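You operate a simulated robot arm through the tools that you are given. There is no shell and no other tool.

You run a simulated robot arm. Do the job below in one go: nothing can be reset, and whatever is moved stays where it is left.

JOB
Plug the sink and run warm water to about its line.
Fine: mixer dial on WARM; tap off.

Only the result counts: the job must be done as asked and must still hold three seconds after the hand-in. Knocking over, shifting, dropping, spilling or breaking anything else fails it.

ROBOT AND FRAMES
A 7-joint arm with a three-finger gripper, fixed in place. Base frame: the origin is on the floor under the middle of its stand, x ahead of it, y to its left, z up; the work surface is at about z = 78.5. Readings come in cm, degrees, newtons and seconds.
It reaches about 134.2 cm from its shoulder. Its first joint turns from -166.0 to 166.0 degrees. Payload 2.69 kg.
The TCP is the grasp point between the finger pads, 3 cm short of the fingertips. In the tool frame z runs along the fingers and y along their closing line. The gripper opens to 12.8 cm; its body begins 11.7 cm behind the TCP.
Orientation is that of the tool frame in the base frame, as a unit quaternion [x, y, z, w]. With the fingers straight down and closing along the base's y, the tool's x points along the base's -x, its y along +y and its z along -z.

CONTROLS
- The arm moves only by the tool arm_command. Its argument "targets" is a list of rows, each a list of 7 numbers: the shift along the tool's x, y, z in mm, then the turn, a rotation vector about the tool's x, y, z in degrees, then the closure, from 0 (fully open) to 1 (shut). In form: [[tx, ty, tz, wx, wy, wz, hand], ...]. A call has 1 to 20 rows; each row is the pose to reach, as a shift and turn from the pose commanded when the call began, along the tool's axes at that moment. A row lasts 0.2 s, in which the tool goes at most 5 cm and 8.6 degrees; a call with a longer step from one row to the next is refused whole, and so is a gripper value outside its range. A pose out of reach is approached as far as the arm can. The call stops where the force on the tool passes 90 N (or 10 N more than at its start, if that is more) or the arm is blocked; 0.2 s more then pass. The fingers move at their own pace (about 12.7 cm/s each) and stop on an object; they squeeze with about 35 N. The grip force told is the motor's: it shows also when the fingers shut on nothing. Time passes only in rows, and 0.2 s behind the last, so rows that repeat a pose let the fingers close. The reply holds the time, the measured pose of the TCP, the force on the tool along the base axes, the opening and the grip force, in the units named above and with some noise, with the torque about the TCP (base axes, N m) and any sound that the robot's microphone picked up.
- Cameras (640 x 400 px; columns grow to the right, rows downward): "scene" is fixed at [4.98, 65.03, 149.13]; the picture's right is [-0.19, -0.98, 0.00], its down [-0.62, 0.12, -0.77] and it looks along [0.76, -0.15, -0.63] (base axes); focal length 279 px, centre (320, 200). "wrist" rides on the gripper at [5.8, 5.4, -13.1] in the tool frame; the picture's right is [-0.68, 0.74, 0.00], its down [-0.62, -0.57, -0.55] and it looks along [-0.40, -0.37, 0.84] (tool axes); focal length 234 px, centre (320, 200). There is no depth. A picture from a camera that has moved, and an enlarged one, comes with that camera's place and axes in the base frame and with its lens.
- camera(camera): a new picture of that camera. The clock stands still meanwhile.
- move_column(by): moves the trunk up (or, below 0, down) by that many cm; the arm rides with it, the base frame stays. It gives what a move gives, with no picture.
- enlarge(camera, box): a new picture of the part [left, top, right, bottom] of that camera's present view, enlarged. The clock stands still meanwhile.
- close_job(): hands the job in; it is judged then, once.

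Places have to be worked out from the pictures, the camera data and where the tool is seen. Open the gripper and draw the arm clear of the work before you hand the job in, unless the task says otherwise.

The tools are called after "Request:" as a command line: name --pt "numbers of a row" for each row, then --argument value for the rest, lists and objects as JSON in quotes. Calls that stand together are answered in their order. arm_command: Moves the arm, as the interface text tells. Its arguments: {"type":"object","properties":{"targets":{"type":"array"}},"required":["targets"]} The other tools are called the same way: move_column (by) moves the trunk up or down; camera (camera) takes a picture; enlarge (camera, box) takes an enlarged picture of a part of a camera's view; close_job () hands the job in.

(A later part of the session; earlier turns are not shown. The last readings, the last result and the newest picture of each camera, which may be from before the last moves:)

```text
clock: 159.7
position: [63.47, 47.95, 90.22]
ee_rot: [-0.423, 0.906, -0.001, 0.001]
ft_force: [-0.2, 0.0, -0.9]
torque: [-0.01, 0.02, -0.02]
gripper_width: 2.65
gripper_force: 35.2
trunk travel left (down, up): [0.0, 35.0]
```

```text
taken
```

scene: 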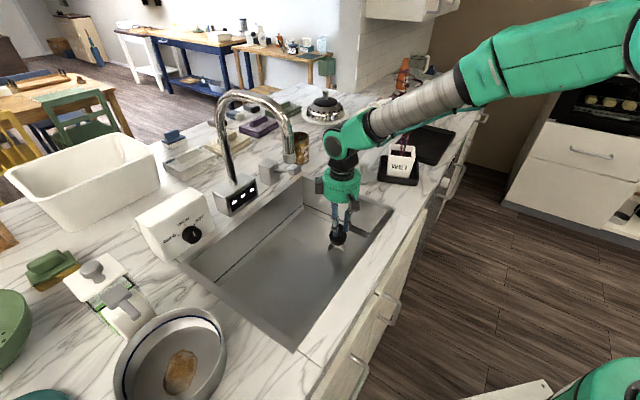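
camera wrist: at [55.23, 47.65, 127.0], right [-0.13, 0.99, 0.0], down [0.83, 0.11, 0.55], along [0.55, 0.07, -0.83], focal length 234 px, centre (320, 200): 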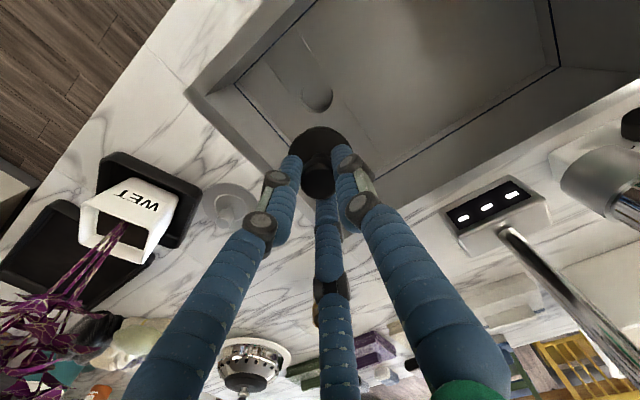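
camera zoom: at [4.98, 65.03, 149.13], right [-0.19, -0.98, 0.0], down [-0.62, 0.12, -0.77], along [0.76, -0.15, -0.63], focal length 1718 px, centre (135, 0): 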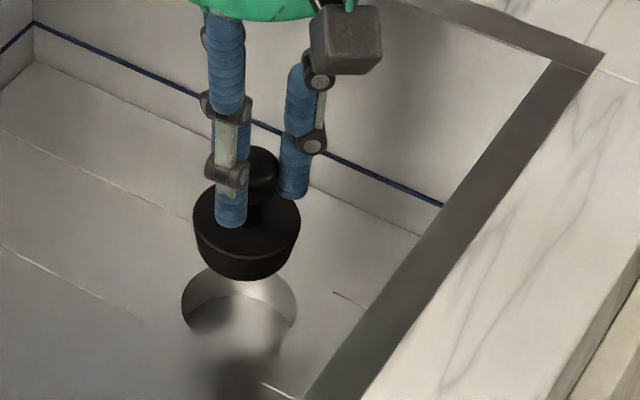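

Both cameras suggest moving about 2 mm in +y. I correct and lower to just above the hole.

Request:
arm_command --pt "-1.7 1.4 12 0 0 0 0.95" --pt "-1.7 1.4 24 0 0 0 0.95" --pt "-1.7 1.4 34 0 0 0 0.95" --pt "-1.7 1.4 34 0 0 0 0.95"

Request:
enlarge --camera "scene" --box '[315, 205, 385, 270]'

```text
clock: 160.7
position: [63.61, 48.09, 86.82]
ee_rot: [-0.423, 0.906, -0.002, 0.002]
ft_force: [-0.7, 0.1, -1.3]
torque: [0.02, 0.0, -0.01]
gripper_width: 2.61
gripper_force: 35.1
trunk travel left (down, up): [0.0, 35.0]
```

```text
6.15 times, centred on (350, 238) of scene
camera zoom: at [4.98, 65.03, 149.13], right [-0.19, -0.98, 0.0], down [-0.62, 0.12, -0.77], along [0.76, -0.15, -0.63], focal length 1718 px, centre (135, -31)
```

zoom: 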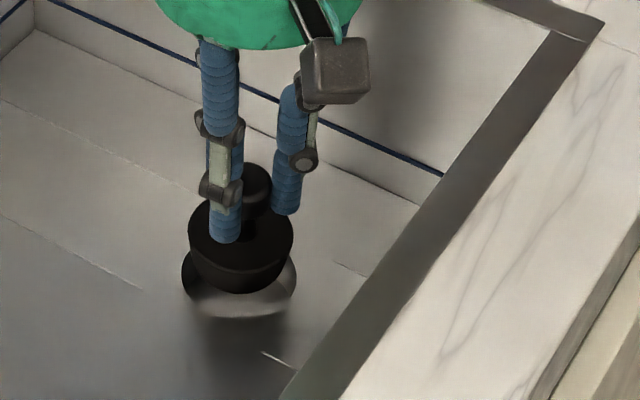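

The plug lines up with the hole within about 2 mm. I lower slowly into it, watching the force.

Request:
arm_command --pt "0 0 4 0 0 0 0.95" --pt "0 0 8 0 0 0 0.95" --pt "0 0 12 0 0 0 0.95" --pt "0 0 16 0 0 0 0.95" --pt "0 0 20 0 0 0 0.95" --pt "0 0 20 0 0 0 0.95"

Request:
enlarge --camera "scene" --box '[315, 205, 385, 270]'

```text
clock: 162.1
position: [63.73, 48.19, 84.73]
ee_rot: [-0.423, 0.906, -0.001, 0.001]
ft_force: [-0.9, -0.1, -0.9]
torque: [0.02, 0.02, 0.01]
gripper_width: 2.65
gripper_force: 34.9
trunk travel left (down, up): [0.0, 35.0]
```

```text
6.15 times, centred on (350, 238) of scene
camera zoom: at [4.98, 65.03, 149.13], right [-0.19, -0.98, 0.0], down [-0.62, 0.12, -0.77], along [0.76, -0.15, -0.63], focal length 1718 px, centre (135, -31)
```

zoom: 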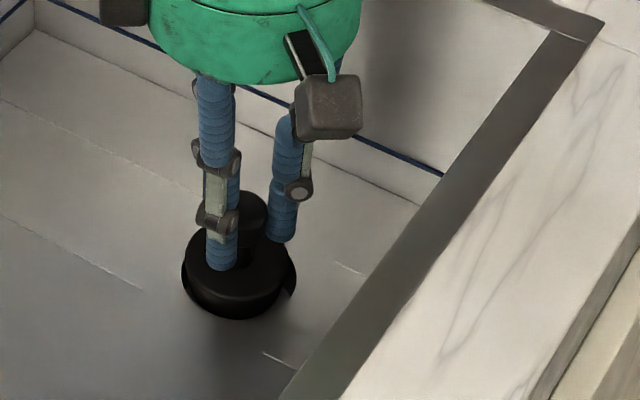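

It is sliding into the hole without resistance. I keep lowering.

Request:
arm_command --pt "-0.5 -0.7 4 0 0 0 0.95" --pt "-0.5 -0.7 8 0 0 0 0.95" --pt "-0.5 -0.7 12 0 0 0 0.95" --pt "-0.5 -0.7 15 0 0 0 0.95" --pt "-0.5 -0.7 15 0 0 0 0.95"

Request:
enlarge --camera "scene" --box '[315, 205, 385, 270]'

```text
clock: 163.2
position: [63.8, 48.1, 83.31]
ee_rot: [-0.422, 0.906, -0.001, 0.002]
ft_force: [-4.4, -0.9, 0.9]
torque: [-0.06, 0.15, 0.01]
gripper_width: 2.63
gripper_force: 34.3
trunk travel left (down, up): [0.0, 35.0]
```

```text
6.15 times, centred on (350, 238) of scene
camera zoom: at [4.98, 65.03, 149.13], right [-0.19, -0.98, 0.0], down [-0.62, 0.12, -0.77], along [0.76, -0.15, -0.63], focal length 1718 px, centre (135, -31)
```

zoom: 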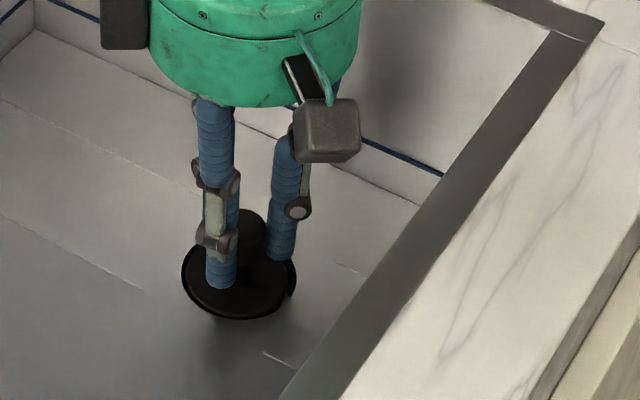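

The plug is nearly flush and just brushing the far side. I lower a few more millimetres until it bottoms.

Request:
arm_command --pt "1 1 3 0 0 0 0.95" --pt "1 1 6 0 0 0 0.95" --pt "1 1 8 0 0 0 0.95" --pt "1 1 8 0 0 0 0.95"

Request:
enlarge --camera "scene" --box '[315, 205, 385, 270]'

```text
clock: 164.2
position: [63.63, 48.14, 82.68]
ee_rot: [-0.424, 0.906, 0.0, 0.005]
ft_force: [3.0, -1.6, 41.8]
torque: [-0.05, 0.01, 0.07]
gripper_width: 2.63
gripper_force: 35.2
trunk travel left (down, up): [0.0, 35.0]
heard: snap
```

```text
6.15 times, centred on (350, 238) of scene
camera zoom: at [4.98, 65.03, 149.13], right [-0.19, -0.98, 0.0], down [-0.62, 0.12, -0.77], along [0.76, -0.15, -0.63], focal length 1718 px, centre (135, -31)
```

zoom: 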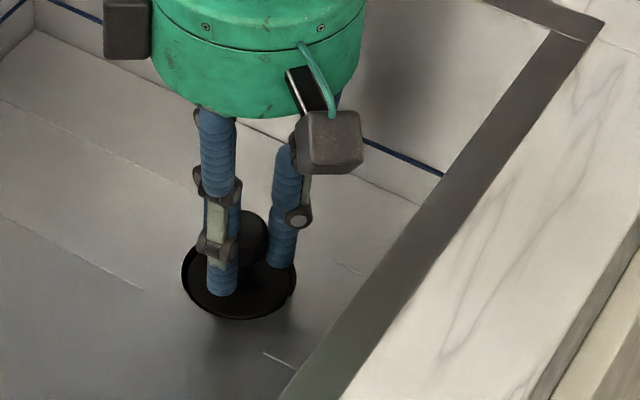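

I heard a snap: the black plug clicked into the drain. I open the fingers and rise straight up.

Request:
arm_command --pt "0 0 -2 0 0 0 0.85" --pt "0 0 -2 0 0 0 0.7" --pt "0 0 -2 0 0 0 0.58" --pt "0 0 -2 0 0 0 0.58" --pt "0 0 -30 0 0 0 0.58" --pt "0 0 -75 0 0 0 0.58" --pt "0 0 -120 0 0 0 0.58" --pt "0 0 -165 0 0 0 0.58" --pt "0 0 -210 0 0 0 0.58" --pt "0 0 -255 0 0 0 0.58" --pt "0 0 -290 0 0 0 0.58" --pt "0 0 -290 0 0 0 0.58"

Request:
enlarge --camera "scene" --box '[315, 205, 385, 270]'

Request:
camera --camera "scene"

```text
clock: 166.8
position: [63.62, 48.22, 111.67]
ee_rot: [-0.422, 0.907, -0.001, 0.002]
ft_force: [-0.9, 0.5, 0.2]
torque: [0.02, -0.04, 0.01]
gripper_width: 5.4
gripper_force: 0.1
trunk travel left (down, up): [0.0, 35.0]
```

```text
6.15 times, centred on (350, 238) of scene
camera zoom: at [4.98, 65.03, 149.13], right [-0.19, -0.98, 0.0], down [-0.62, 0.12, -0.77], along [0.76, -0.15, -0.63], focal length 1718 px, centre (135, -31)
```

zoom: 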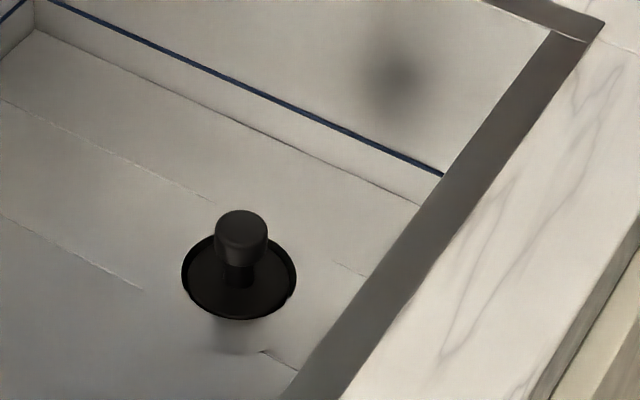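

```text
taken
```

scene: 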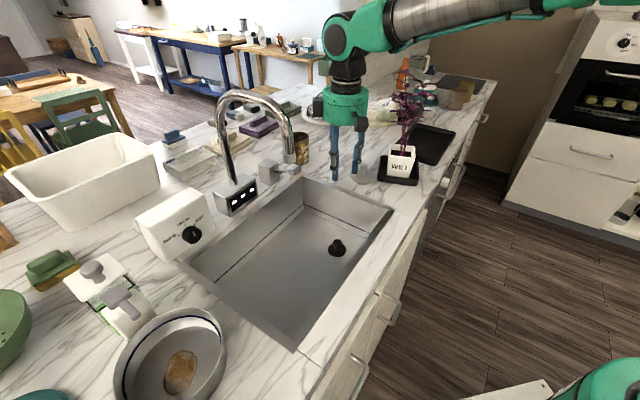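

The black plug sits in the drain with its top flush. Now I return to the lever: I move to its front, turn the wrist and pitch to 40° with the fingers closed.

Request:
arm_command --pt "-13 -4 -1 0 0 -6.5 0.7" --pt "-25 -8 -2 0 0 -13 0.9" --pt "-37 -12 -4 0 0 -19 1.0" --pt "-49 -16 -4 0 0 -25 1.0" --pt "-49 -16 -4 0 0 -25 1.0"

Request:
arm_command --pt "0 0 0 3.6 -6.2 0 1.0" --pt "0 0 0 7.2 -12.4 0 1.0" --pt "0 0 0 10.7 -18.6 0 1.0" --pt "0 0 0 14.3 -24.8 0 1.0" --pt "0 0 0 17.9 -31 0 1.0" --pt "0 0 0 21.5 -37.2 0 1.0" --pt "0 0 0 25 -43.3 0 1.0" --pt "0 0 0 25 -43.3 0 1.0"

Request:
enlarge --camera "wrist" --box '[220, 20, 420, 180]'

Request:
camera --camera "scene"

```text
clock: 168.1
position: [67.88, 50.79, 111.78]
ee_rot: [-0.609, 0.793, -0.002, 0.001]
ft_force: [1.1, -0.8, 0.6]
torque: [0.0, 0.06, -0.05]
gripper_width: 0.24
gripper_force: 31.5
trunk travel left (down, up): [0.0, 35.0]
```

```text
clock: 169.8
position: [67.83, 50.83, 111.74]
ee_rot: [-0.552, 0.718, 0.054, 0.421]
ft_force: [0.0, -0.6, 0.2]
torque: [-0.03, 0.03, 0.03]
gripper_width: 0.2
gripper_force: 31.5
trunk travel left (down, up): [0.0, 35.0]
```

```text
2.50 times, centred on (320, 100) of wrist
camera zoom: at [55.92, 41.47, 114.17], right [-0.59, 0.79, 0.16], down [0.2, -0.05, 0.98], along [0.78, 0.61, -0.12], focal length 585 px, centre (320, 450)
```

zoom: 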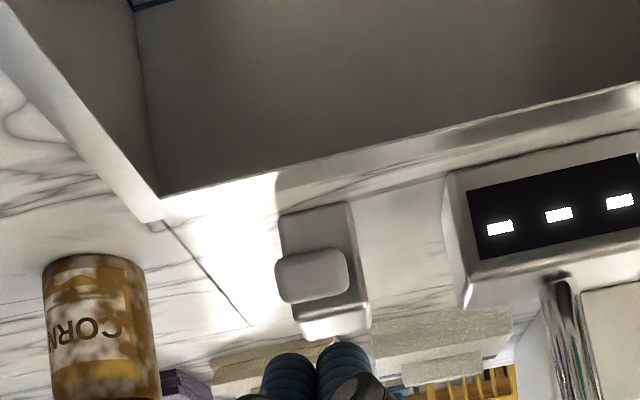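

```text
taken
```

scene: 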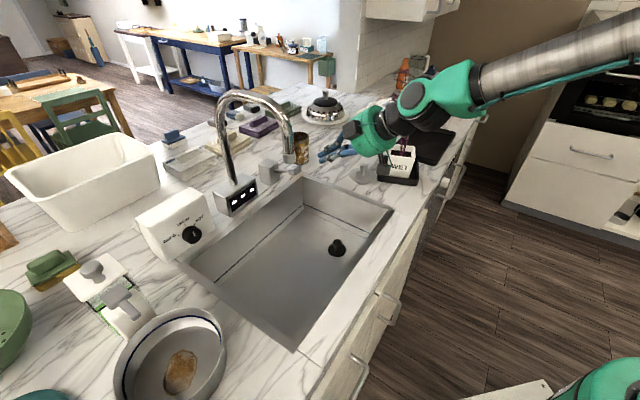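

I bring the fist over the paddle and push it down to a medium-strong flow.

Request:
arm_command --pt "-15 -9 43 0 0 0 1.0" --pt "-31 -17 85 0 0 0 1.0" --pt "-24.4 -13.1 91.4 0 0 0 1.0" --pt "-17.8 -9.2 97.8 0 0 0 1.0" --pt "-11.1 -5.3 104.2 0 0 0 1.0" --pt "-4.4 -1.4 110.5 0 0 0 1.0" --pt "2.2 2.4 117 0 0 0 1.0" --pt "8.9 6.3 123.3 0 0 0 1.0" --pt "8.9 6.3 123.3 0 0 0 1.0"

Request:
enlarge --camera "scene" --box '[200, 120, 400, 280]'

```text
clock: 171.7
position: [73.99, 56.94, 102.6]
ee_rot: [-0.552, 0.72, 0.054, 0.417]
ft_force: [0.0, -0.3, -1.5]
torque: [0.13, -0.16, -0.03]
gripper_width: 0.22
gripper_force: 31.2
trunk travel left (down, up): [0.0, 35.0]
stopped in row 9: the force on the tool passed its limit at 93 N (the readings are from after the stop); the commanded pose is now the measured one
```

```text
2.50 times, centred on (300, 200) of scene
camera zoom: at [4.98, 65.03, 149.13], right [-0.19, -0.98, 0.0], down [-0.62, 0.12, -0.77], along [0.76, -0.15, -0.63], focal length 698 px, centre (370, 200)
```

zoom: 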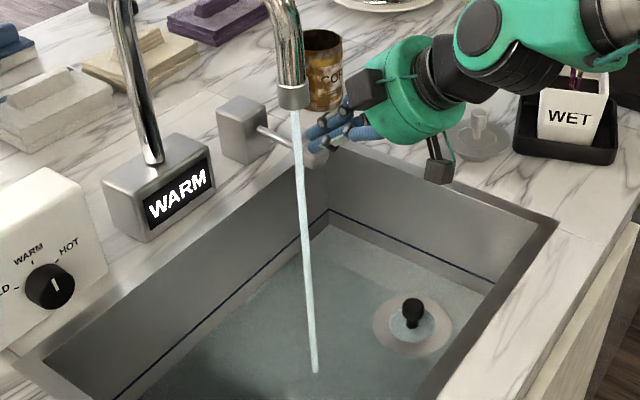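

Water is now pooling in the sink and the panel reads WARM. The push spiked to 93 N and stopped, but the lever looks fine. I check the level at the corner.

Request:
enlarge --camera "scene" --box '[290, 190, 390, 270]'

Request:
enlarge --camera "scene" --box '[290, 190, 330, 220]'

Request:
enlarge --camera "scene" --box '[255, 140, 345, 200]'

```text
5.00 times, centred on (340, 230) of scene
camera zoom: at [4.98, 65.03, 149.13], right [-0.19, -0.98, 0.0], down [-0.62, 0.12, -0.77], along [0.76, -0.15, -0.63], focal length 1396 px, centre (220, 50)
```

zoom: 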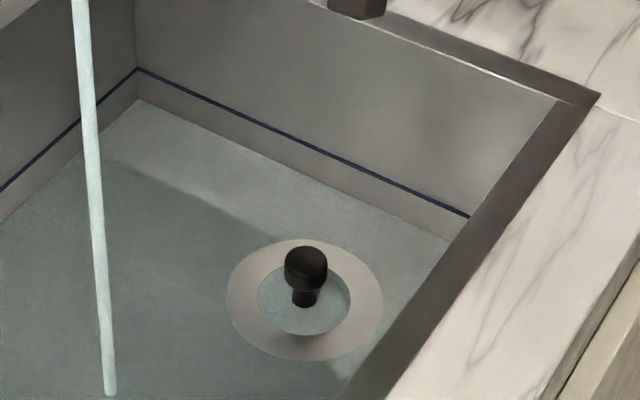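

```text
13.33 times, centred on (310, 205) of scene
camera zoom: at [4.98, 65.03, 149.13], right [-0.19, -0.98, 0.0], down [-0.62, 0.12, -0.77], along [0.76, -0.15, -0.63], focal length 3721 px, centre (453, 133)
```

zoom: 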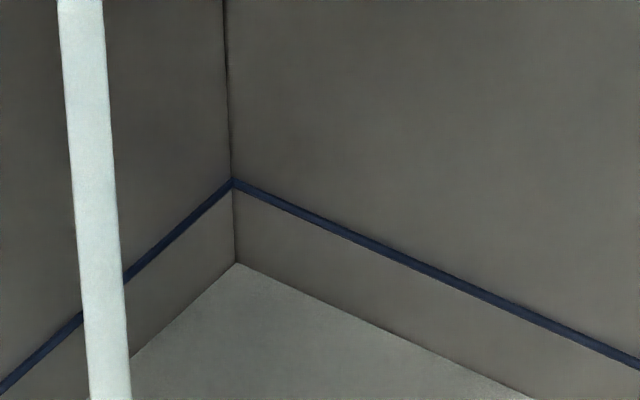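

```text
6.67 times, centred on (300, 170) of scene
camera zoom: at [4.98, 65.03, 149.13], right [-0.19, -0.98, 0.0], down [-0.62, 0.12, -0.77], along [0.76, -0.15, -0.63], focal length 1861 px, centre (453, 400)
```

zoom: 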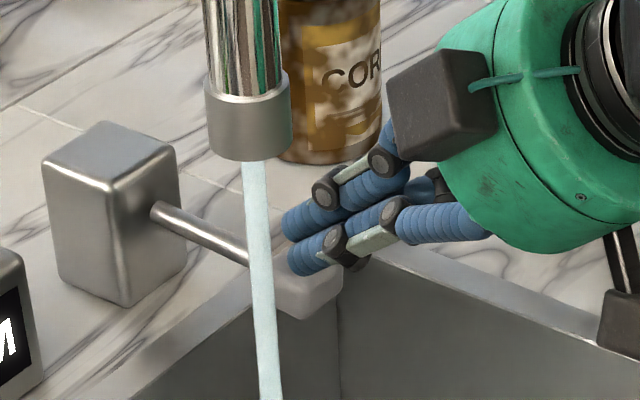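

The water surface has only just formed at floor level. I hold for about 4 s and measure the rise.

Request:
arm_command --pt "0 0 0 0 0 0 1.0" --pt "0 0 0 0 0 0 1.0" --pt "0 0 0 0 0 0 1.0" --pt "0 0 0 0 0 0 1.0" --pt "0 0 0 0 0 0 1.0" --pt "0 0 0 0 0 0 1.0" --pt "0 0 0 0 0 0 1.0" --pt "0 0 0 0 0 0 1.0" --pt "0 0 0 0 0 0 1.0" --pt "0 0 0 0 0 0 1.0" --pt "0 0 0 0 0 0 1.0" --pt "0 0 0 0 0 0 1.0" --pt "0 0 0 0 0 0 1.0" --pt "0 0 0 0 0 0 1.0" --pt "0 0 0 0 0 0 1.0"

Request:
enlarge --camera "scene" --box '[290, 190, 330, 220]'

Request:
enlarge --camera "scene" --box '[200, 120, 400, 280]'

```text
clock: 174.9
position: [73.88, 56.89, 103.05]
ee_rot: [-0.553, 0.719, 0.054, 0.418]
ft_force: [0.3, -0.3, -0.1]
torque: [0.0, 0.03, 0.01]
gripper_width: 0.22
gripper_force: 31.3
trunk travel left (down, up): [0.0, 35.0]
```

```text
13.33 times, centred on (310, 205) of scene
camera zoom: at [4.98, 65.03, 149.13], right [-0.19, -0.98, 0.0], down [-0.62, 0.12, -0.77], along [0.76, -0.15, -0.63], focal length 3721 px, centre (453, 133)
```

zoom: 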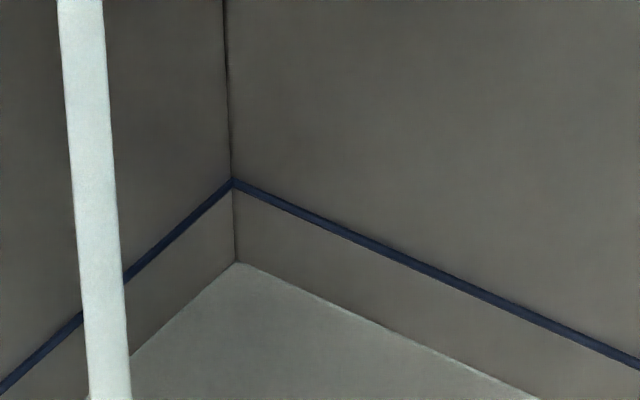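

```text
2.50 times, centred on (300, 200) of scene
camera zoom: at [4.98, 65.03, 149.13], right [-0.19, -0.98, 0.0], down [-0.62, 0.12, -0.77], along [0.76, -0.15, -0.63], focal length 698 px, centre (370, 200)
```

zoom: 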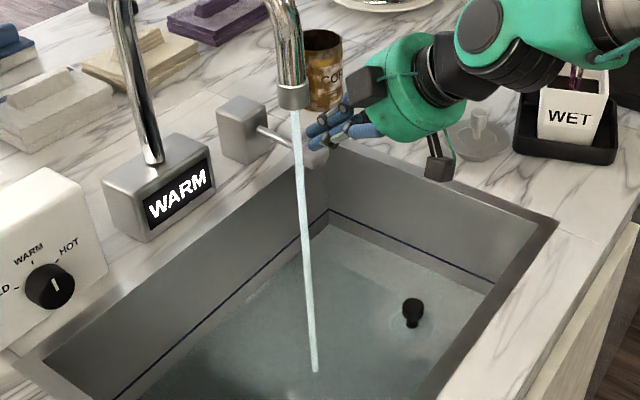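

It is rising slowly, so I push the lever a bit further down in small steps for more flow.

Request:
arm_command --pt "3.3 1.9 3.2 0 0 0 1.0" --pt "6.6 3.9 6.4 0 0 0 1.0" --pt "10 5.8 9.6 0 0 0 1.0" --pt "10 5.8 9.6 0 0 0 1.0"

Request:
enlarge --camera "scene" --box '[200, 120, 400, 280]'

```text
clock: 175.9
position: [73.98, 56.9, 101.5]
ee_rot: [-0.552, 0.719, 0.054, 0.419]
ft_force: [0.2, 0.4, -0.4]
torque: [-0.02, -0.02, 0.0]
gripper_width: 0.2
gripper_force: 31.1
trunk travel left (down, up): [0.0, 35.0]
```

```text
2.50 times, centred on (300, 200) of scene
camera zoom: at [4.98, 65.03, 149.13], right [-0.19, -0.98, 0.0], down [-0.62, 0.12, -0.77], along [0.76, -0.15, -0.63], focal length 698 px, centre (370, 200)
```

zoom: 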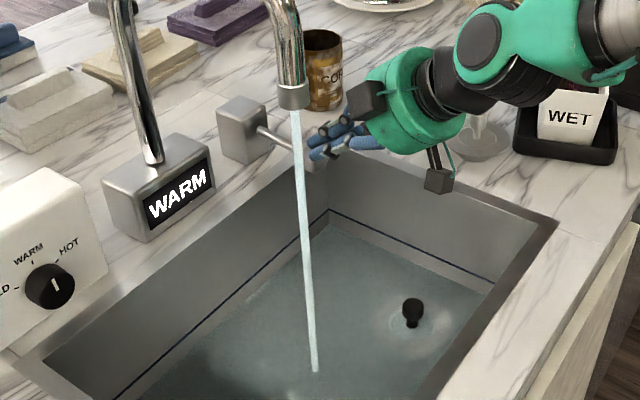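

Flow is strong and WARM. I wait 4 s and measure.

Request:
arm_command --pt "0 0 0 0 0 0 1.0" --pt "0 0 0 0 0 0 1.0" --pt "0 0 0 0 0 0 1.0" --pt "0 0 0 0 0 0 1.0" --pt "0 0 0 0 0 0 1.0" --pt "0 0 0 0 0 0 1.0" --pt "0 0 0 0 0 0 1.0" --pt "0 0 0 0 0 0 1.0" --pt "0 0 0 0 0 0 1.0" --pt "0 0 0 0 0 0 1.0" --pt "0 0 0 0 0 0 1.0" --pt "0 0 0 0 0 0 1.0" --pt "0 0 0 0 0 0 1.0" --pt "0 0 0 0 0 0 1.0" --pt "0 0 0 0 0 0 1.0" --pt "0 0 0 0 0 0 1.0" --pt "0 0 0 0 0 0 1.0" --pt "0 0 0 0 0 0 1.0" --pt "0 0 0 0 0 0 1.0" --pt "0 0 0 0 0 0 1.0"

Request:
enlarge --camera "scene" --box '[290, 190, 330, 220]'

Request:
enlarge --camera "scene" --box '[200, 120, 400, 280]'

```text
clock: 180.1
position: [73.99, 56.93, 101.52]
ee_rot: [-0.553, 0.719, 0.054, 0.418]
ft_force: [0.3, -0.3, -0.2]
torque: [0.0, -0.02, 0.0]
gripper_width: 0.25
gripper_force: 31.4
trunk travel left (down, up): [0.0, 35.0]
```

```text
13.33 times, centred on (310, 205) of scene
camera zoom: at [4.98, 65.03, 149.13], right [-0.19, -0.98, 0.0], down [-0.62, 0.12, -0.77], along [0.76, -0.15, -0.63], focal length 3721 px, centre (453, 133)
```

zoom: 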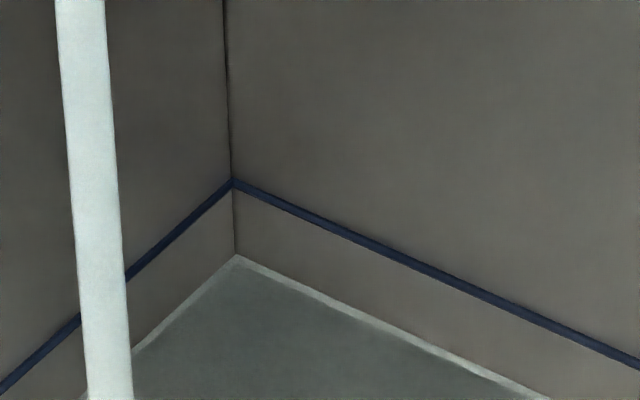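

```text
2.50 times, centred on (300, 200) of scene
camera zoom: at [4.98, 65.03, 149.13], right [-0.19, -0.98, 0.0], down [-0.62, 0.12, -0.77], along [0.76, -0.15, -0.63], focal length 698 px, centre (370, 200)
```

zoom: 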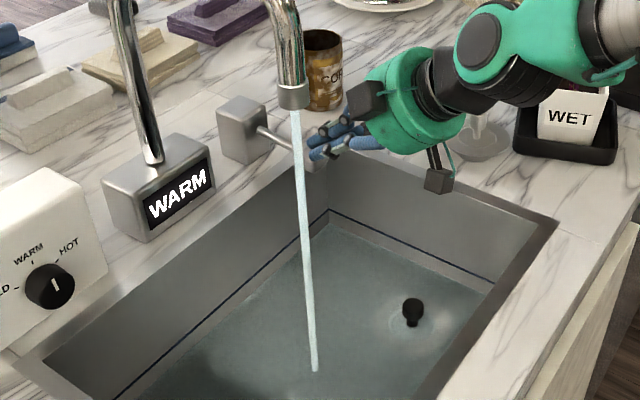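

The level has risen about 9 px of the 79 px up to the line. I open the lever a bit more and keep filling.

Request:
arm_command --pt "3.3 1.9 3.2 0 0 0 1.0" --pt "6.6 3.9 6.4 0 0 0 1.0" --pt "10 5.8 9.6 0 0 0 1.0" --pt "13.3 7.8 12.8 0 0 0 1.0" --pt "13.3 7.8 12.8 0 0 0 1.0" --pt "13.3 7.8 12.8 0 0 0 1.0" --pt "13.3 7.8 12.8 0 0 0 1.0" --pt "13.3 7.8 12.8 0 0 0 1.0" --pt "13.3 7.8 12.8 0 0 0 1.0" --pt "13.3 7.8 12.8 0 0 0 1.0" --pt "13.3 7.8 12.8 0 0 0 1.0" --pt "13.3 7.8 12.8 0 0 0 1.0" --pt "13.3 7.8 12.8 0 0 0 1.0" --pt "13.3 7.8 12.8 0 0 0 1.0" --pt "13.3 7.8 12.8 0 0 0 1.0"

Request:
enlarge --camera "scene" --box '[290, 190, 330, 220]'

Request:
enlarge --camera "scene" --box '[200, 120, 400, 280]'

```text
clock: 183.3
position: [73.96, 56.95, 99.4]
ee_rot: [-0.552, 0.719, 0.053, 0.419]
ft_force: [0.2, -0.1, -0.2]
torque: [-0.03, -0.02, 0.03]
gripper_width: 0.22
gripper_force: 31.5
trunk travel left (down, up): [0.0, 35.0]
```

```text
13.33 times, centred on (310, 205) of scene
camera zoom: at [4.98, 65.03, 149.13], right [-0.19, -0.98, 0.0], down [-0.62, 0.12, -0.77], along [0.76, -0.15, -0.63], focal length 3721 px, centre (453, 133)
```

zoom: 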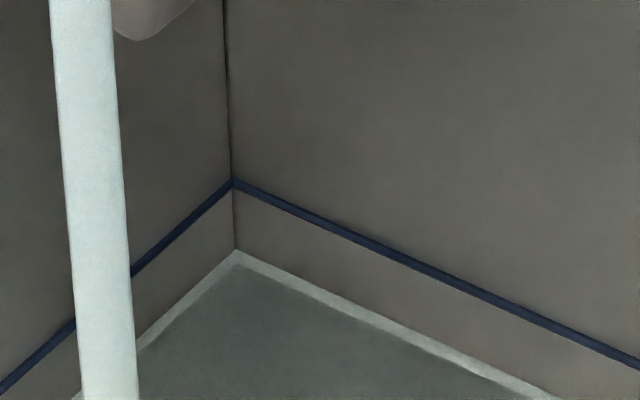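

```text
2.50 times, centred on (300, 200) of scene
camera zoom: at [4.98, 65.03, 149.13], right [-0.19, -0.98, 0.0], down [-0.62, 0.12, -0.77], along [0.76, -0.15, -0.63], focal length 698 px, centre (370, 200)
```

zoom: 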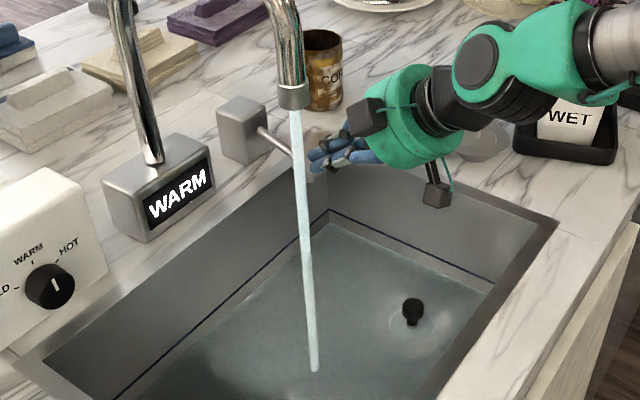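

About half a minute remains at this rate. The lever stays put by itself, so I move the fist underneath it now, ready to lift and shut the tap quickly.

Request:
arm_command --pt "-3.3 -1.9 -3.2 0 0 0 1.0" --pt "13 7.6 -26 0 0 0 1.0" --pt "30 17 -49 0 0 0 1.0" --pt "47 27 -33 0 0 0 1.0" --pt "64 37 -17 0 0 0 1.0" --pt "83 48.2 1.7 0 0 0 1.0" --pt "83 48.2 1.7 0 0 0 1.0"

Request:
enlarge --camera "scene" --box '[200, 120, 400, 280]'

Request:
enlarge --camera "scene" --box '[255, 140, 365, 230]'

```text
clock: 184.9
position: [69.65, 52.52, 92.14]
ee_rot: [-0.553, 0.718, 0.054, 0.419]
ft_force: [0.5, -0.2, 0.5]
torque: [0.01, 0.0, -0.02]
gripper_width: 0.2
gripper_force: 31.2
trunk travel left (down, up): [0.0, 35.0]
```

```text
2.50 times, centred on (300, 200) of scene
camera zoom: at [4.98, 65.03, 149.13], right [-0.19, -0.98, 0.0], down [-0.62, 0.12, -0.77], along [0.76, -0.15, -0.63], focal length 698 px, centre (370, 200)
```

zoom: 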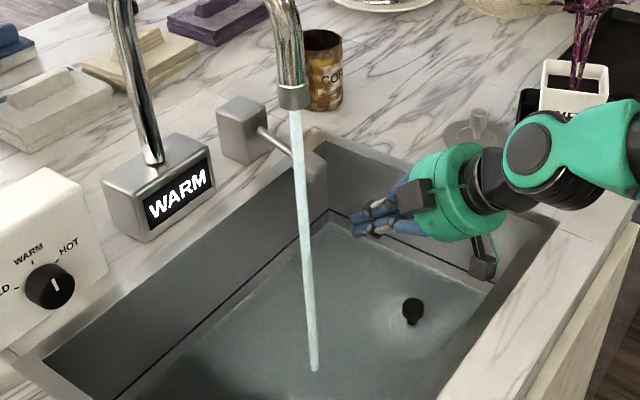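

```text
4.44 times, centred on (310, 185) of scene
camera zoom: at [4.98, 65.03, 149.13], right [-0.19, -0.98, 0.0], down [-0.62, 0.12, -0.77], along [0.76, -0.15, -0.63], focal length 1240 px, centre (364, 267)
```

zoom: 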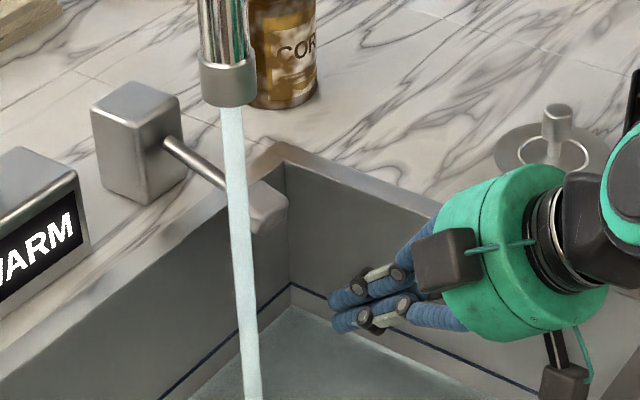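

The fist is below the paddle's level. I advance it under the paddle and hold just beneath.

Request:
arm_command --pt "-16 -9 22 0 0 0 1.0" --pt "-32.1 -18.4 44.7 0 0 0 1.0" --pt "-47.4 -27.3 30 0 0 0 1.0" --pt "-47.4 -27.3 30 0 0 0 1.0"

Request:
enlarge --camera "scene" --box '[255, 140, 365, 230]'

Request:
enlarge --camera "scene" --box '[290, 190, 330, 220]'

```text
clock: 185.9
position: [73.83, 56.8, 94.29]
ee_rot: [-0.552, 0.719, 0.053, 0.419]
ft_force: [-0.6, 0.1, 0.1]
torque: [-0.03, -0.01, 0.04]
gripper_width: 0.22
gripper_force: 31.8
trunk travel left (down, up): [0.0, 35.0]
```

```text
4.44 times, centred on (310, 185) of scene
camera zoom: at [4.98, 65.03, 149.13], right [-0.19, -0.98, 0.0], down [-0.62, 0.12, -0.77], along [0.76, -0.15, -0.63], focal length 1240 px, centre (364, 267)
```

zoom: 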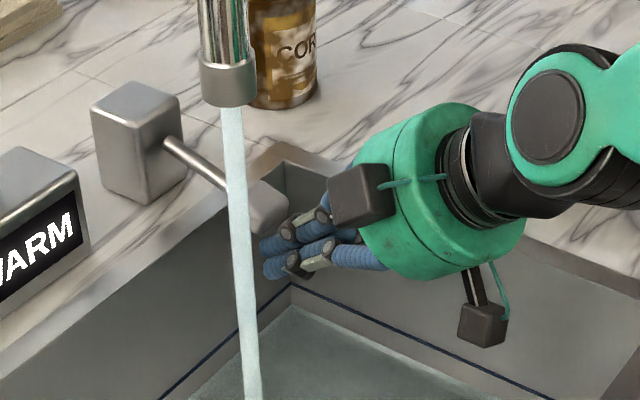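

```text
13.33 times, centred on (310, 205) of scene
camera zoom: at [4.98, 65.03, 149.13], right [-0.19, -0.98, 0.0], down [-0.62, 0.12, -0.77], along [0.76, -0.15, -0.63], focal length 3721 px, centre (453, 133)
```

zoom: 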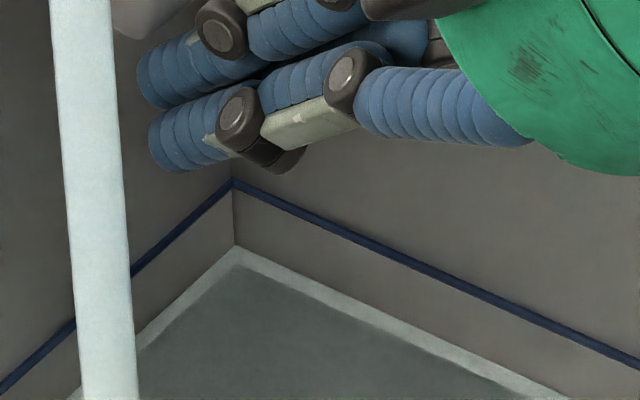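

The level is at 244 px against the line at 185, rising about 2 px per second. The fist waits just under the paddle. I let it fill for about 12 s and re-measure.

Request:
arm_command --pt "0 0 0 0 0 0 1.0" --pt "0 0 0 0 0 0 1.0" --pt "0 0 0 0 0 0 1.0" --pt "0 0 0 0 0 0 1.0" --pt "0 0 0 0 0 0 1.0" --pt "0 0 0 0 0 0 1.0" --pt "0 0 0 0 0 0 1.0" --pt "0 0 0 0 0 0 1.0" --pt "0 0 0 0 0 0 1.0" --pt "0 0 0 0 0 0 1.0" --pt "0 0 0 0 0 0 1.0" --pt "0 0 0 0 0 0 1.0" --pt "0 0 0 0 0 0 1.0" --pt "0 0 0 0 0 0 1.0" --pt "0 0 0 0 0 0 1.0" --pt "0 0 0 0 0 0 1.0" --pt "0 0 0 0 0 0 1.0" --pt "0 0 0 0 0 0 1.0" --pt "0 0 0 0 0 0 1.0" --pt "0 0 0 0 0 0 1.0"

Request:
arm_command --pt "0 0 0 0 0 0 1.0" --pt "0 0 0 0 0 0 1.0" --pt "0 0 0 0 0 0 1.0" --pt "0 0 0 0 0 0 1.0" --pt "0 0 0 0 0 0 1.0" --pt "0 0 0 0 0 0 1.0" --pt "0 0 0 0 0 0 1.0" --pt "0 0 0 0 0 0 1.0" --pt "0 0 0 0 0 0 1.0" --pt "0 0 0 0 0 0 1.0" --pt "0 0 0 0 0 0 1.0" --pt "0 0 0 0 0 0 1.0" --pt "0 0 0 0 0 0 1.0" --pt "0 0 0 0 0 0 1.0" --pt "0 0 0 0 0 0 1.0" --pt "0 0 0 0 0 0 1.0" --pt "0 0 0 0 0 0 1.0" --pt "0 0 0 0 0 0 1.0" --pt "0 0 0 0 0 0 1.0" --pt "0 0 0 0 0 0 1.0"

Request:
enlarge --camera "scene" --box '[290, 190, 330, 220]'

Request:
enlarge --camera "scene" --box '[200, 120, 400, 280]'

```text
clock: 190.1
position: [73.79, 56.75, 94.24]
ee_rot: [-0.552, 0.719, 0.053, 0.419]
ft_force: [-0.6, -0.7, 0.0]
torque: [-0.02, 0.02, 0.01]
gripper_width: 0.2
gripper_force: 31.5
trunk travel left (down, up): [0.0, 35.0]
```

```text
clock: 194.3
position: [73.66, 56.75, 94.28]
ee_rot: [-0.553, 0.719, 0.054, 0.418]
ft_force: [0.1, -0.5, 0.0]
torque: [0.01, 0.0, 0.0]
gripper_width: 0.23
gripper_force: 31.8
trunk travel left (down, up): [0.0, 35.0]
```

```text
13.33 times, centred on (310, 205) of scene
camera zoom: at [4.98, 65.03, 149.13], right [-0.19, -0.98, 0.0], down [-0.62, 0.12, -0.77], along [0.76, -0.15, -0.63], focal length 3721 px, centre (453, 133)
```

zoom: 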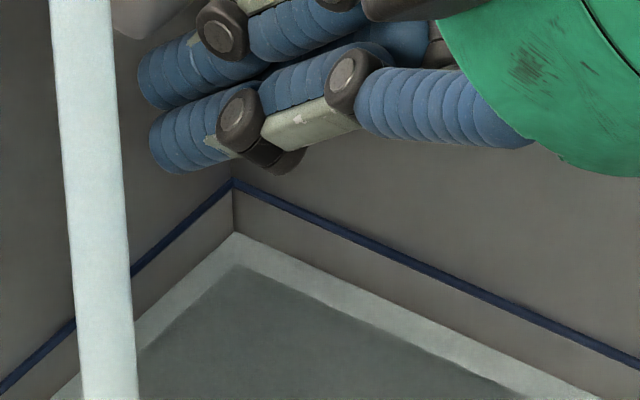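

```text
2.50 times, centred on (300, 200) of scene
camera zoom: at [4.98, 65.03, 149.13], right [-0.19, -0.98, 0.0], down [-0.62, 0.12, -0.77], along [0.76, -0.15, -0.63], focal length 698 px, centre (370, 200)
```

zoom: 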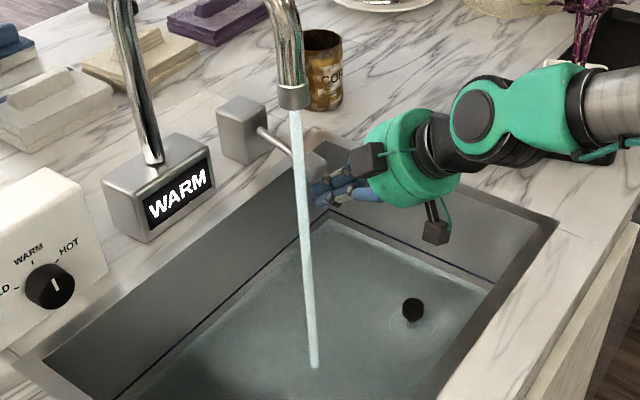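

Rising about 1.4 px/s, with 47 px left to the line. I let it run roughly 17 s more.

Request:
arm_command --pt "0 0 0 0 0 0 1.0" --pt "0 0 0 0 0 0 1.0" --pt "0 0 0 0 0 0 1.0" --pt "0 0 0 0 0 0 1.0" --pt "0 0 0 0 0 0 1.0" --pt "0 0 0 0 0 0 1.0" --pt "0 0 0 0 0 0 1.0" --pt "0 0 0 0 0 0 1.0" --pt "0 0 0 0 0 0 1.0" --pt "0 0 0 0 0 0 1.0" --pt "0 0 0 0 0 0 1.0" --pt "0 0 0 0 0 0 1.0" --pt "0 0 0 0 0 0 1.0" --pt "0 0 0 0 0 0 1.0" --pt "0 0 0 0 0 0 1.0" --pt "0 0 0 0 0 0 1.0" --pt "0 0 0 0 0 0 1.0" --pt "0 0 0 0 0 0 1.0" --pt "0 0 0 0 0 0 1.0" --pt "0 0 0 0 0 0 1.0"

Request:
arm_command --pt "0 0 0 0 0 0 1.0" --pt "0 0 0 0 0 0 1.0" --pt "0 0 0 0 0 0 1.0" --pt "0 0 0 0 0 0 1.0" --pt "0 0 0 0 0 0 1.0" --pt "0 0 0 0 0 0 1.0" --pt "0 0 0 0 0 0 1.0" --pt "0 0 0 0 0 0 1.0" --pt "0 0 0 0 0 0 1.0" --pt "0 0 0 0 0 0 1.0" --pt "0 0 0 0 0 0 1.0" --pt "0 0 0 0 0 0 1.0" --pt "0 0 0 0 0 0 1.0" --pt "0 0 0 0 0 0 1.0" --pt "0 0 0 0 0 0 1.0" --pt "0 0 0 0 0 0 1.0" --pt "0 0 0 0 0 0 1.0" --pt "0 0 0 0 0 0 1.0" --pt "0 0 0 0 0 0 1.0" --pt "0 0 0 0 0 0 1.0"

Request:
arm_command --pt "0 0 0 0 0 0 1.0" --pt "0 0 0 0 0 0 1.0" --pt "0 0 0 0 0 0 1.0" --pt "0 0 0 0 0 0 1.0" --pt "0 0 0 0 0 0 1.0" --pt "0 0 0 0 0 0 1.0" --pt "0 0 0 0 0 0 1.0" --pt "0 0 0 0 0 0 1.0" --pt "0 0 0 0 0 0 1.0" --pt "0 0 0 0 0 0 1.0" --pt "0 0 0 0 0 0 1.0" --pt "0 0 0 0 0 0 1.0" --pt "0 0 0 0 0 0 1.0" --pt "0 0 0 0 0 0 1.0" --pt "0 0 0 0 0 0 1.0" --pt "0 0 0 0 0 0 1.0" --pt "0 0 0 0 0 0 1.0" --pt "0 0 0 0 0 0 1.0" --pt "0 0 0 0 0 0 1.0" --pt "0 0 0 0 0 0 1.0"

Request:
arm_command --pt "0 0 0 0 0 0 1.0" --pt "0 0 0 0 0 0 1.0" --pt "0 0 0 0 0 0 1.0" --pt "0 0 0 0 0 0 1.0" --pt "0 0 0 0 0 0 1.0" --pt "0 0 0 0 0 0 1.0" --pt "0 0 0 0 0 0 1.0" --pt "0 0 0 0 0 0 1.0" --pt "0 0 0 0 0 0 1.0" --pt "0 0 0 0 0 0 1.0" --pt "0 0 0 0 0 0 1.0" --pt "0 0 0 0 0 0 1.0" --pt "0 0 0 0 0 0 1.0" --pt "0 0 0 0 0 0 1.0" --pt "0 0 0 0 0 0 1.0" --pt "0 0 0 0 0 0 1.0" --pt "0 0 0 0 0 0 1.0" --pt "0 0 0 0 0 0 1.0" --pt "0 0 0 0 0 0 1.0" --pt "0 0 0 0 0 0 1.0"

Request:
enlarge --camera "scene" --box '[290, 190, 330, 220]'

Request:
enlarge --camera "scene" --box '[200, 120, 400, 280]'

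```text
clock: 198.5
position: [73.75, 56.75, 94.28]
ee_rot: [-0.552, 0.719, 0.053, 0.418]
ft_force: [0.7, -0.7, -0.6]
torque: [0.0, -0.02, -0.01]
gripper_width: 0.22
gripper_force: 32.0
trunk travel left (down, up): [0.0, 35.0]
```

```text
clock: 202.7
position: [73.79, 56.71, 94.29]
ee_rot: [-0.552, 0.719, 0.054, 0.419]
ft_force: [0.5, 0.5, 0.2]
torque: [0.03, -0.04, -0.02]
gripper_width: 0.22
gripper_force: 31.0
trunk travel left (down, up): [0.0, 35.0]
```

```text
clock: 206.9
position: [73.77, 56.85, 94.33]
ee_rot: [-0.552, 0.719, 0.054, 0.419]
ft_force: [-0.2, -0.1, -0.4]
torque: [0.0, 0.02, 0.01]
gripper_width: 0.2
gripper_force: 31.2
trunk travel left (down, up): [0.0, 35.0]
```

```text
clock: 211.1
position: [73.64, 56.76, 94.37]
ee_rot: [-0.553, 0.718, 0.054, 0.419]
ft_force: [0.0, -0.7, -0.9]
torque: [0.01, -0.01, 0.0]
gripper_width: 0.2
gripper_force: 31.0
trunk travel left (down, up): [0.0, 35.0]
```

```text
13.33 times, centred on (310, 205) of scene
camera zoom: at [4.98, 65.03, 149.13], right [-0.19, -0.98, 0.0], down [-0.62, 0.12, -0.77], along [0.76, -0.15, -0.63], focal length 3721 px, centre (453, 133)
```

zoom: 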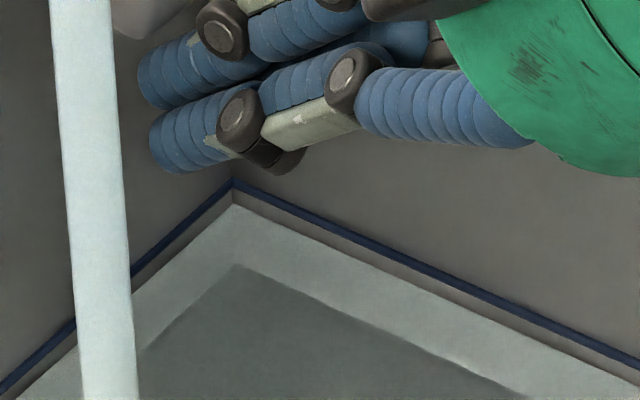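

```text
2.50 times, centred on (300, 200) of scene
camera zoom: at [4.98, 65.03, 149.13], right [-0.19, -0.98, 0.0], down [-0.62, 0.12, -0.77], along [0.76, -0.15, -0.63], focal length 698 px, centre (370, 200)
```

zoom: 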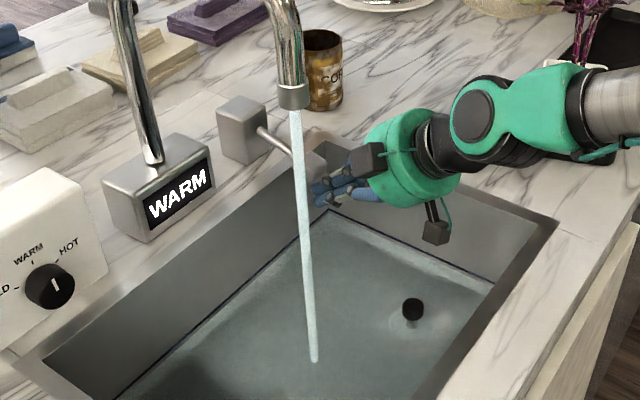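

19 px to go at about 1.7 px/s. I wait 8.4 s more and check.

Request:
arm_command --pt "0 0 0 0 0 0 1.0" --pt "0 0 0 0 0 0 1.0" --pt "0 0 0 0 0 0 1.0" --pt "0 0 0 0 0 0 1.0" --pt "0 0 0 0 0 0 1.0" --pt "0 0 0 0 0 0 1.0" --pt "0 0 0 0 0 0 1.0" --pt "0 0 0 0 0 0 1.0" --pt "0 0 0 0 0 0 1.0" --pt "0 0 0 0 0 0 1.0" --pt "0 0 0 0 0 0 1.0" --pt "0 0 0 0 0 0 1.0" --pt "0 0 0 0 0 0 1.0" --pt "0 0 0 0 0 0 1.0" --pt "0 0 0 0 0 0 1.0" --pt "0 0 0 0 0 0 1.0" --pt "0 0 0 0 0 0 1.0" --pt "0 0 0 0 0 0 1.0" --pt "0 0 0 0 0 0 1.0" --pt "0 0 0 0 0 0 1.0"

Request:
arm_command --pt "0 0 0 0 0 0 1.0" --pt "0 0 0 0 0 0 1.0" --pt "0 0 0 0 0 0 1.0" --pt "0 0 0 0 0 0 1.0" --pt "0 0 0 0 0 0 1.0" --pt "0 0 0 0 0 0 1.0" --pt "0 0 0 0 0 0 1.0" --pt "0 0 0 0 0 0 1.0" --pt "0 0 0 0 0 0 1.0" --pt "0 0 0 0 0 0 1.0" --pt "0 0 0 0 0 0 1.0" --pt "0 0 0 0 0 0 1.0" --pt "0 0 0 0 0 0 1.0" --pt "0 0 0 0 0 0 1.0" --pt "0 0 0 0 0 0 1.0" --pt "0 0 0 0 0 0 1.0" --pt "0 0 0 0 0 0 1.0" --pt "0 0 0 0 0 0 1.0" --pt "0 0 0 0 0 0 1.0"

Request:
enlarge --camera "scene" --box '[290, 190, 330, 220]'

Request:
enlarge --camera "scene" --box '[200, 190, 300, 290]'

```text
clock: 215.3
position: [73.72, 56.77, 94.3]
ee_rot: [-0.553, 0.719, 0.054, 0.418]
ft_force: [0.0, 1.1, 0.5]
torque: [0.01, -0.02, -0.02]
gripper_width: 0.22
gripper_force: 31.0
trunk travel left (down, up): [0.0, 35.0]
```

```text
clock: 219.3
position: [73.64, 56.77, 94.42]
ee_rot: [-0.553, 0.719, 0.054, 0.419]
ft_force: [-0.3, 0.1, 0.1]
torque: [-0.04, 0.0, 0.01]
gripper_width: 0.21
gripper_force: 31.1
trunk travel left (down, up): [0.0, 35.0]
```

```text
13.33 times, centred on (310, 205) of scene
camera zoom: at [4.98, 65.03, 149.13], right [-0.19, -0.98, 0.0], down [-0.62, 0.12, -0.77], along [0.76, -0.15, -0.63], focal length 3721 px, centre (453, 133)
```

zoom: 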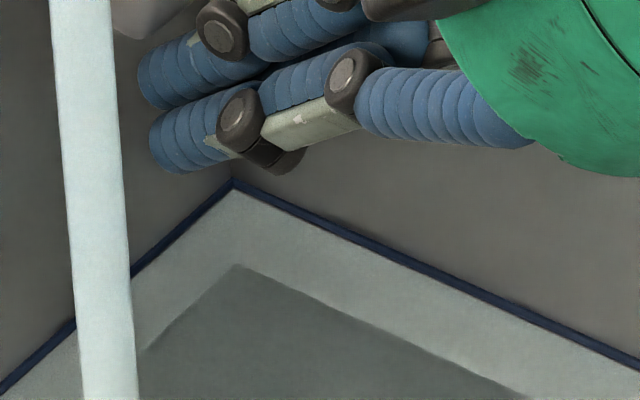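

```text
4.00 times, centred on (250, 240) of scene
camera zoom: at [4.98, 65.03, 149.13], right [-0.19, -0.98, 0.0], down [-0.62, 0.12, -0.77], along [0.76, -0.15, -0.63], focal length 1116 px, centre (600, 40)
```

zoom: 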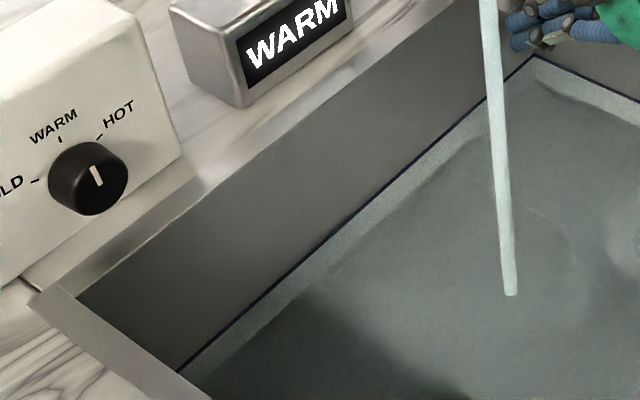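

The water has just reached the lower edge of the line. I lift the lever now to shut the tap.

Request:
arm_command --pt "-10 -5.8 -9.6 0 0 0 1.0" --pt "-20 -11.7 -19.1 0 0 0 1.0" --pt "-28 -16.3 -26.8 0 0 0 1.0" --pt "-36 -21 -34.5 0 0 0 1.0" --pt "-42 -24.5 -40.2 0 0 0 1.0" --pt "-47.2 -27.6 -45.3 0 0 0 1.0" --pt "-47.2 -27.6 -45.3 0 0 0 1.0"

Request:
enlarge --camera "scene" --box '[200, 120, 400, 280]'

Request:
enlarge --camera "scene" --box '[290, 190, 330, 220]'

```text
clock: 220.9
position: [73.85, 56.91, 101.15]
ee_rot: [-0.552, 0.719, 0.054, 0.418]
ft_force: [-1.7, -2.1, -6.4]
torque: [-0.07, 0.03, -0.03]
gripper_width: 0.22
gripper_force: 31.1
trunk travel left (down, up): [0.0, 35.0]
```

```text
2.50 times, centred on (300, 200) of scene
camera zoom: at [4.98, 65.03, 149.13], right [-0.19, -0.98, 0.0], down [-0.62, 0.12, -0.77], along [0.76, -0.15, -0.63], focal length 698 px, centre (370, 200)
```

zoom: 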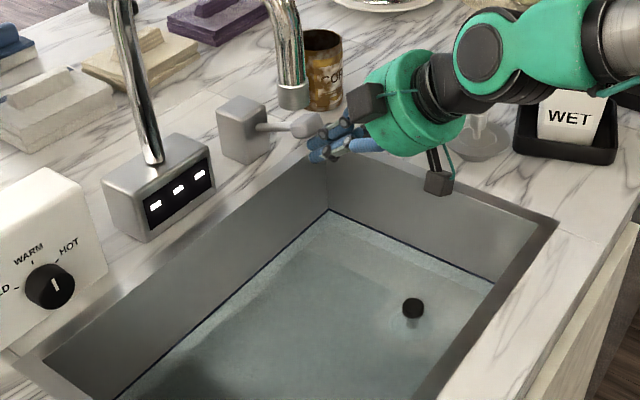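

```text
13.33 times, centred on (310, 205) of scene
camera zoom: at [4.98, 65.03, 149.13], right [-0.19, -0.98, 0.0], down [-0.62, 0.12, -0.77], along [0.76, -0.15, -0.63], focal length 3721 px, centre (453, 133)
```

zoom: 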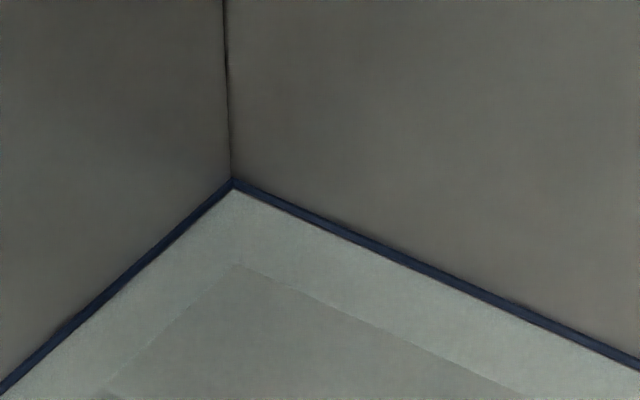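

The tap is off (dashes on the panel), the stream has stopped, and the water stands at the blue line. I back the fist out from under the lever, rise, and open the hand.

Request:
arm_command --pt "17 10 -23 0 0 0 1.0" --pt "33 19 -46 0 0 0 1.0" --pt "6.6 3.4 -71.5 0 0 0 1.0" --pt "-20 -12 -97 0 0 0 0.8" --pt "-46.5 -27.7 -122.8 0 0 0 0.6" --pt "-46.5 -27.7 -122.8 -3.6 6.2 0 0.4" --pt "-46.5 -27.7 -122.8 -7.2 12.4 0 0.2" --pt "-46.5 -27.7 -122.8 -10.7 18.6 0 0.2" --pt "-46.5 -27.7 -122.8 -14.3 24.8 0 0.2" --pt "-46.5 -27.7 -122.8 -17.9 31 0 0.2" --pt "-46.5 -27.7 -122.8 -21.5 37.2 0 0.2" --pt "-46.5 -27.7 -122.8 -25 43.3 0 0.2" --pt "-46.5 -27.7 -122.8 -25 43.3 0 0.2"

Request:
camera --camera "scene"

Request:
camera --camera "wrist"

```text
clock: 223.7
position: [69.59, 52.61, 113.41]
ee_rot: [-0.609, 0.794, -0.003, -0.002]
ft_force: [-1.0, 1.0, -1.4]
torque: [-0.06, 0.06, 0.02]
gripper_width: 10.25
gripper_force: 0.1
trunk travel left (down, up): [0.0, 35.0]
```

```text
taken
```

scene: 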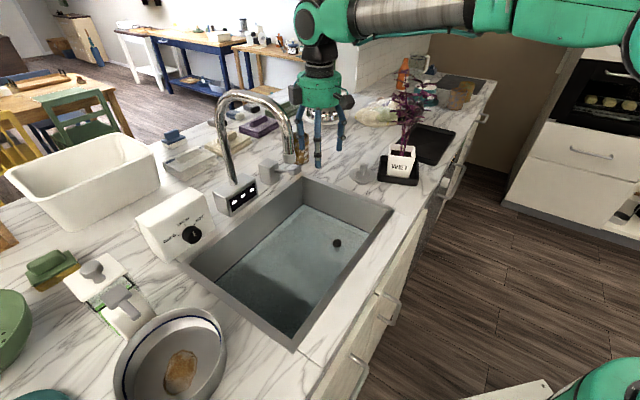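

```text
taken
camera wrist: at [62.88, 48.45, 126.44], right [-0.54, 0.84, 0.0], down [0.71, 0.45, 0.55], along [0.46, 0.29, -0.84], focal length 234 px, centre (320, 200)
```

wrist: 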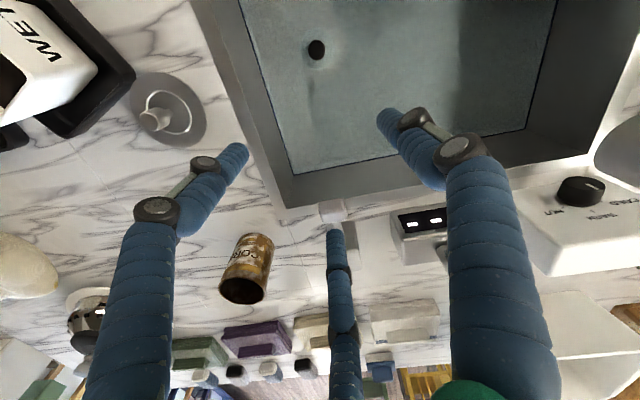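

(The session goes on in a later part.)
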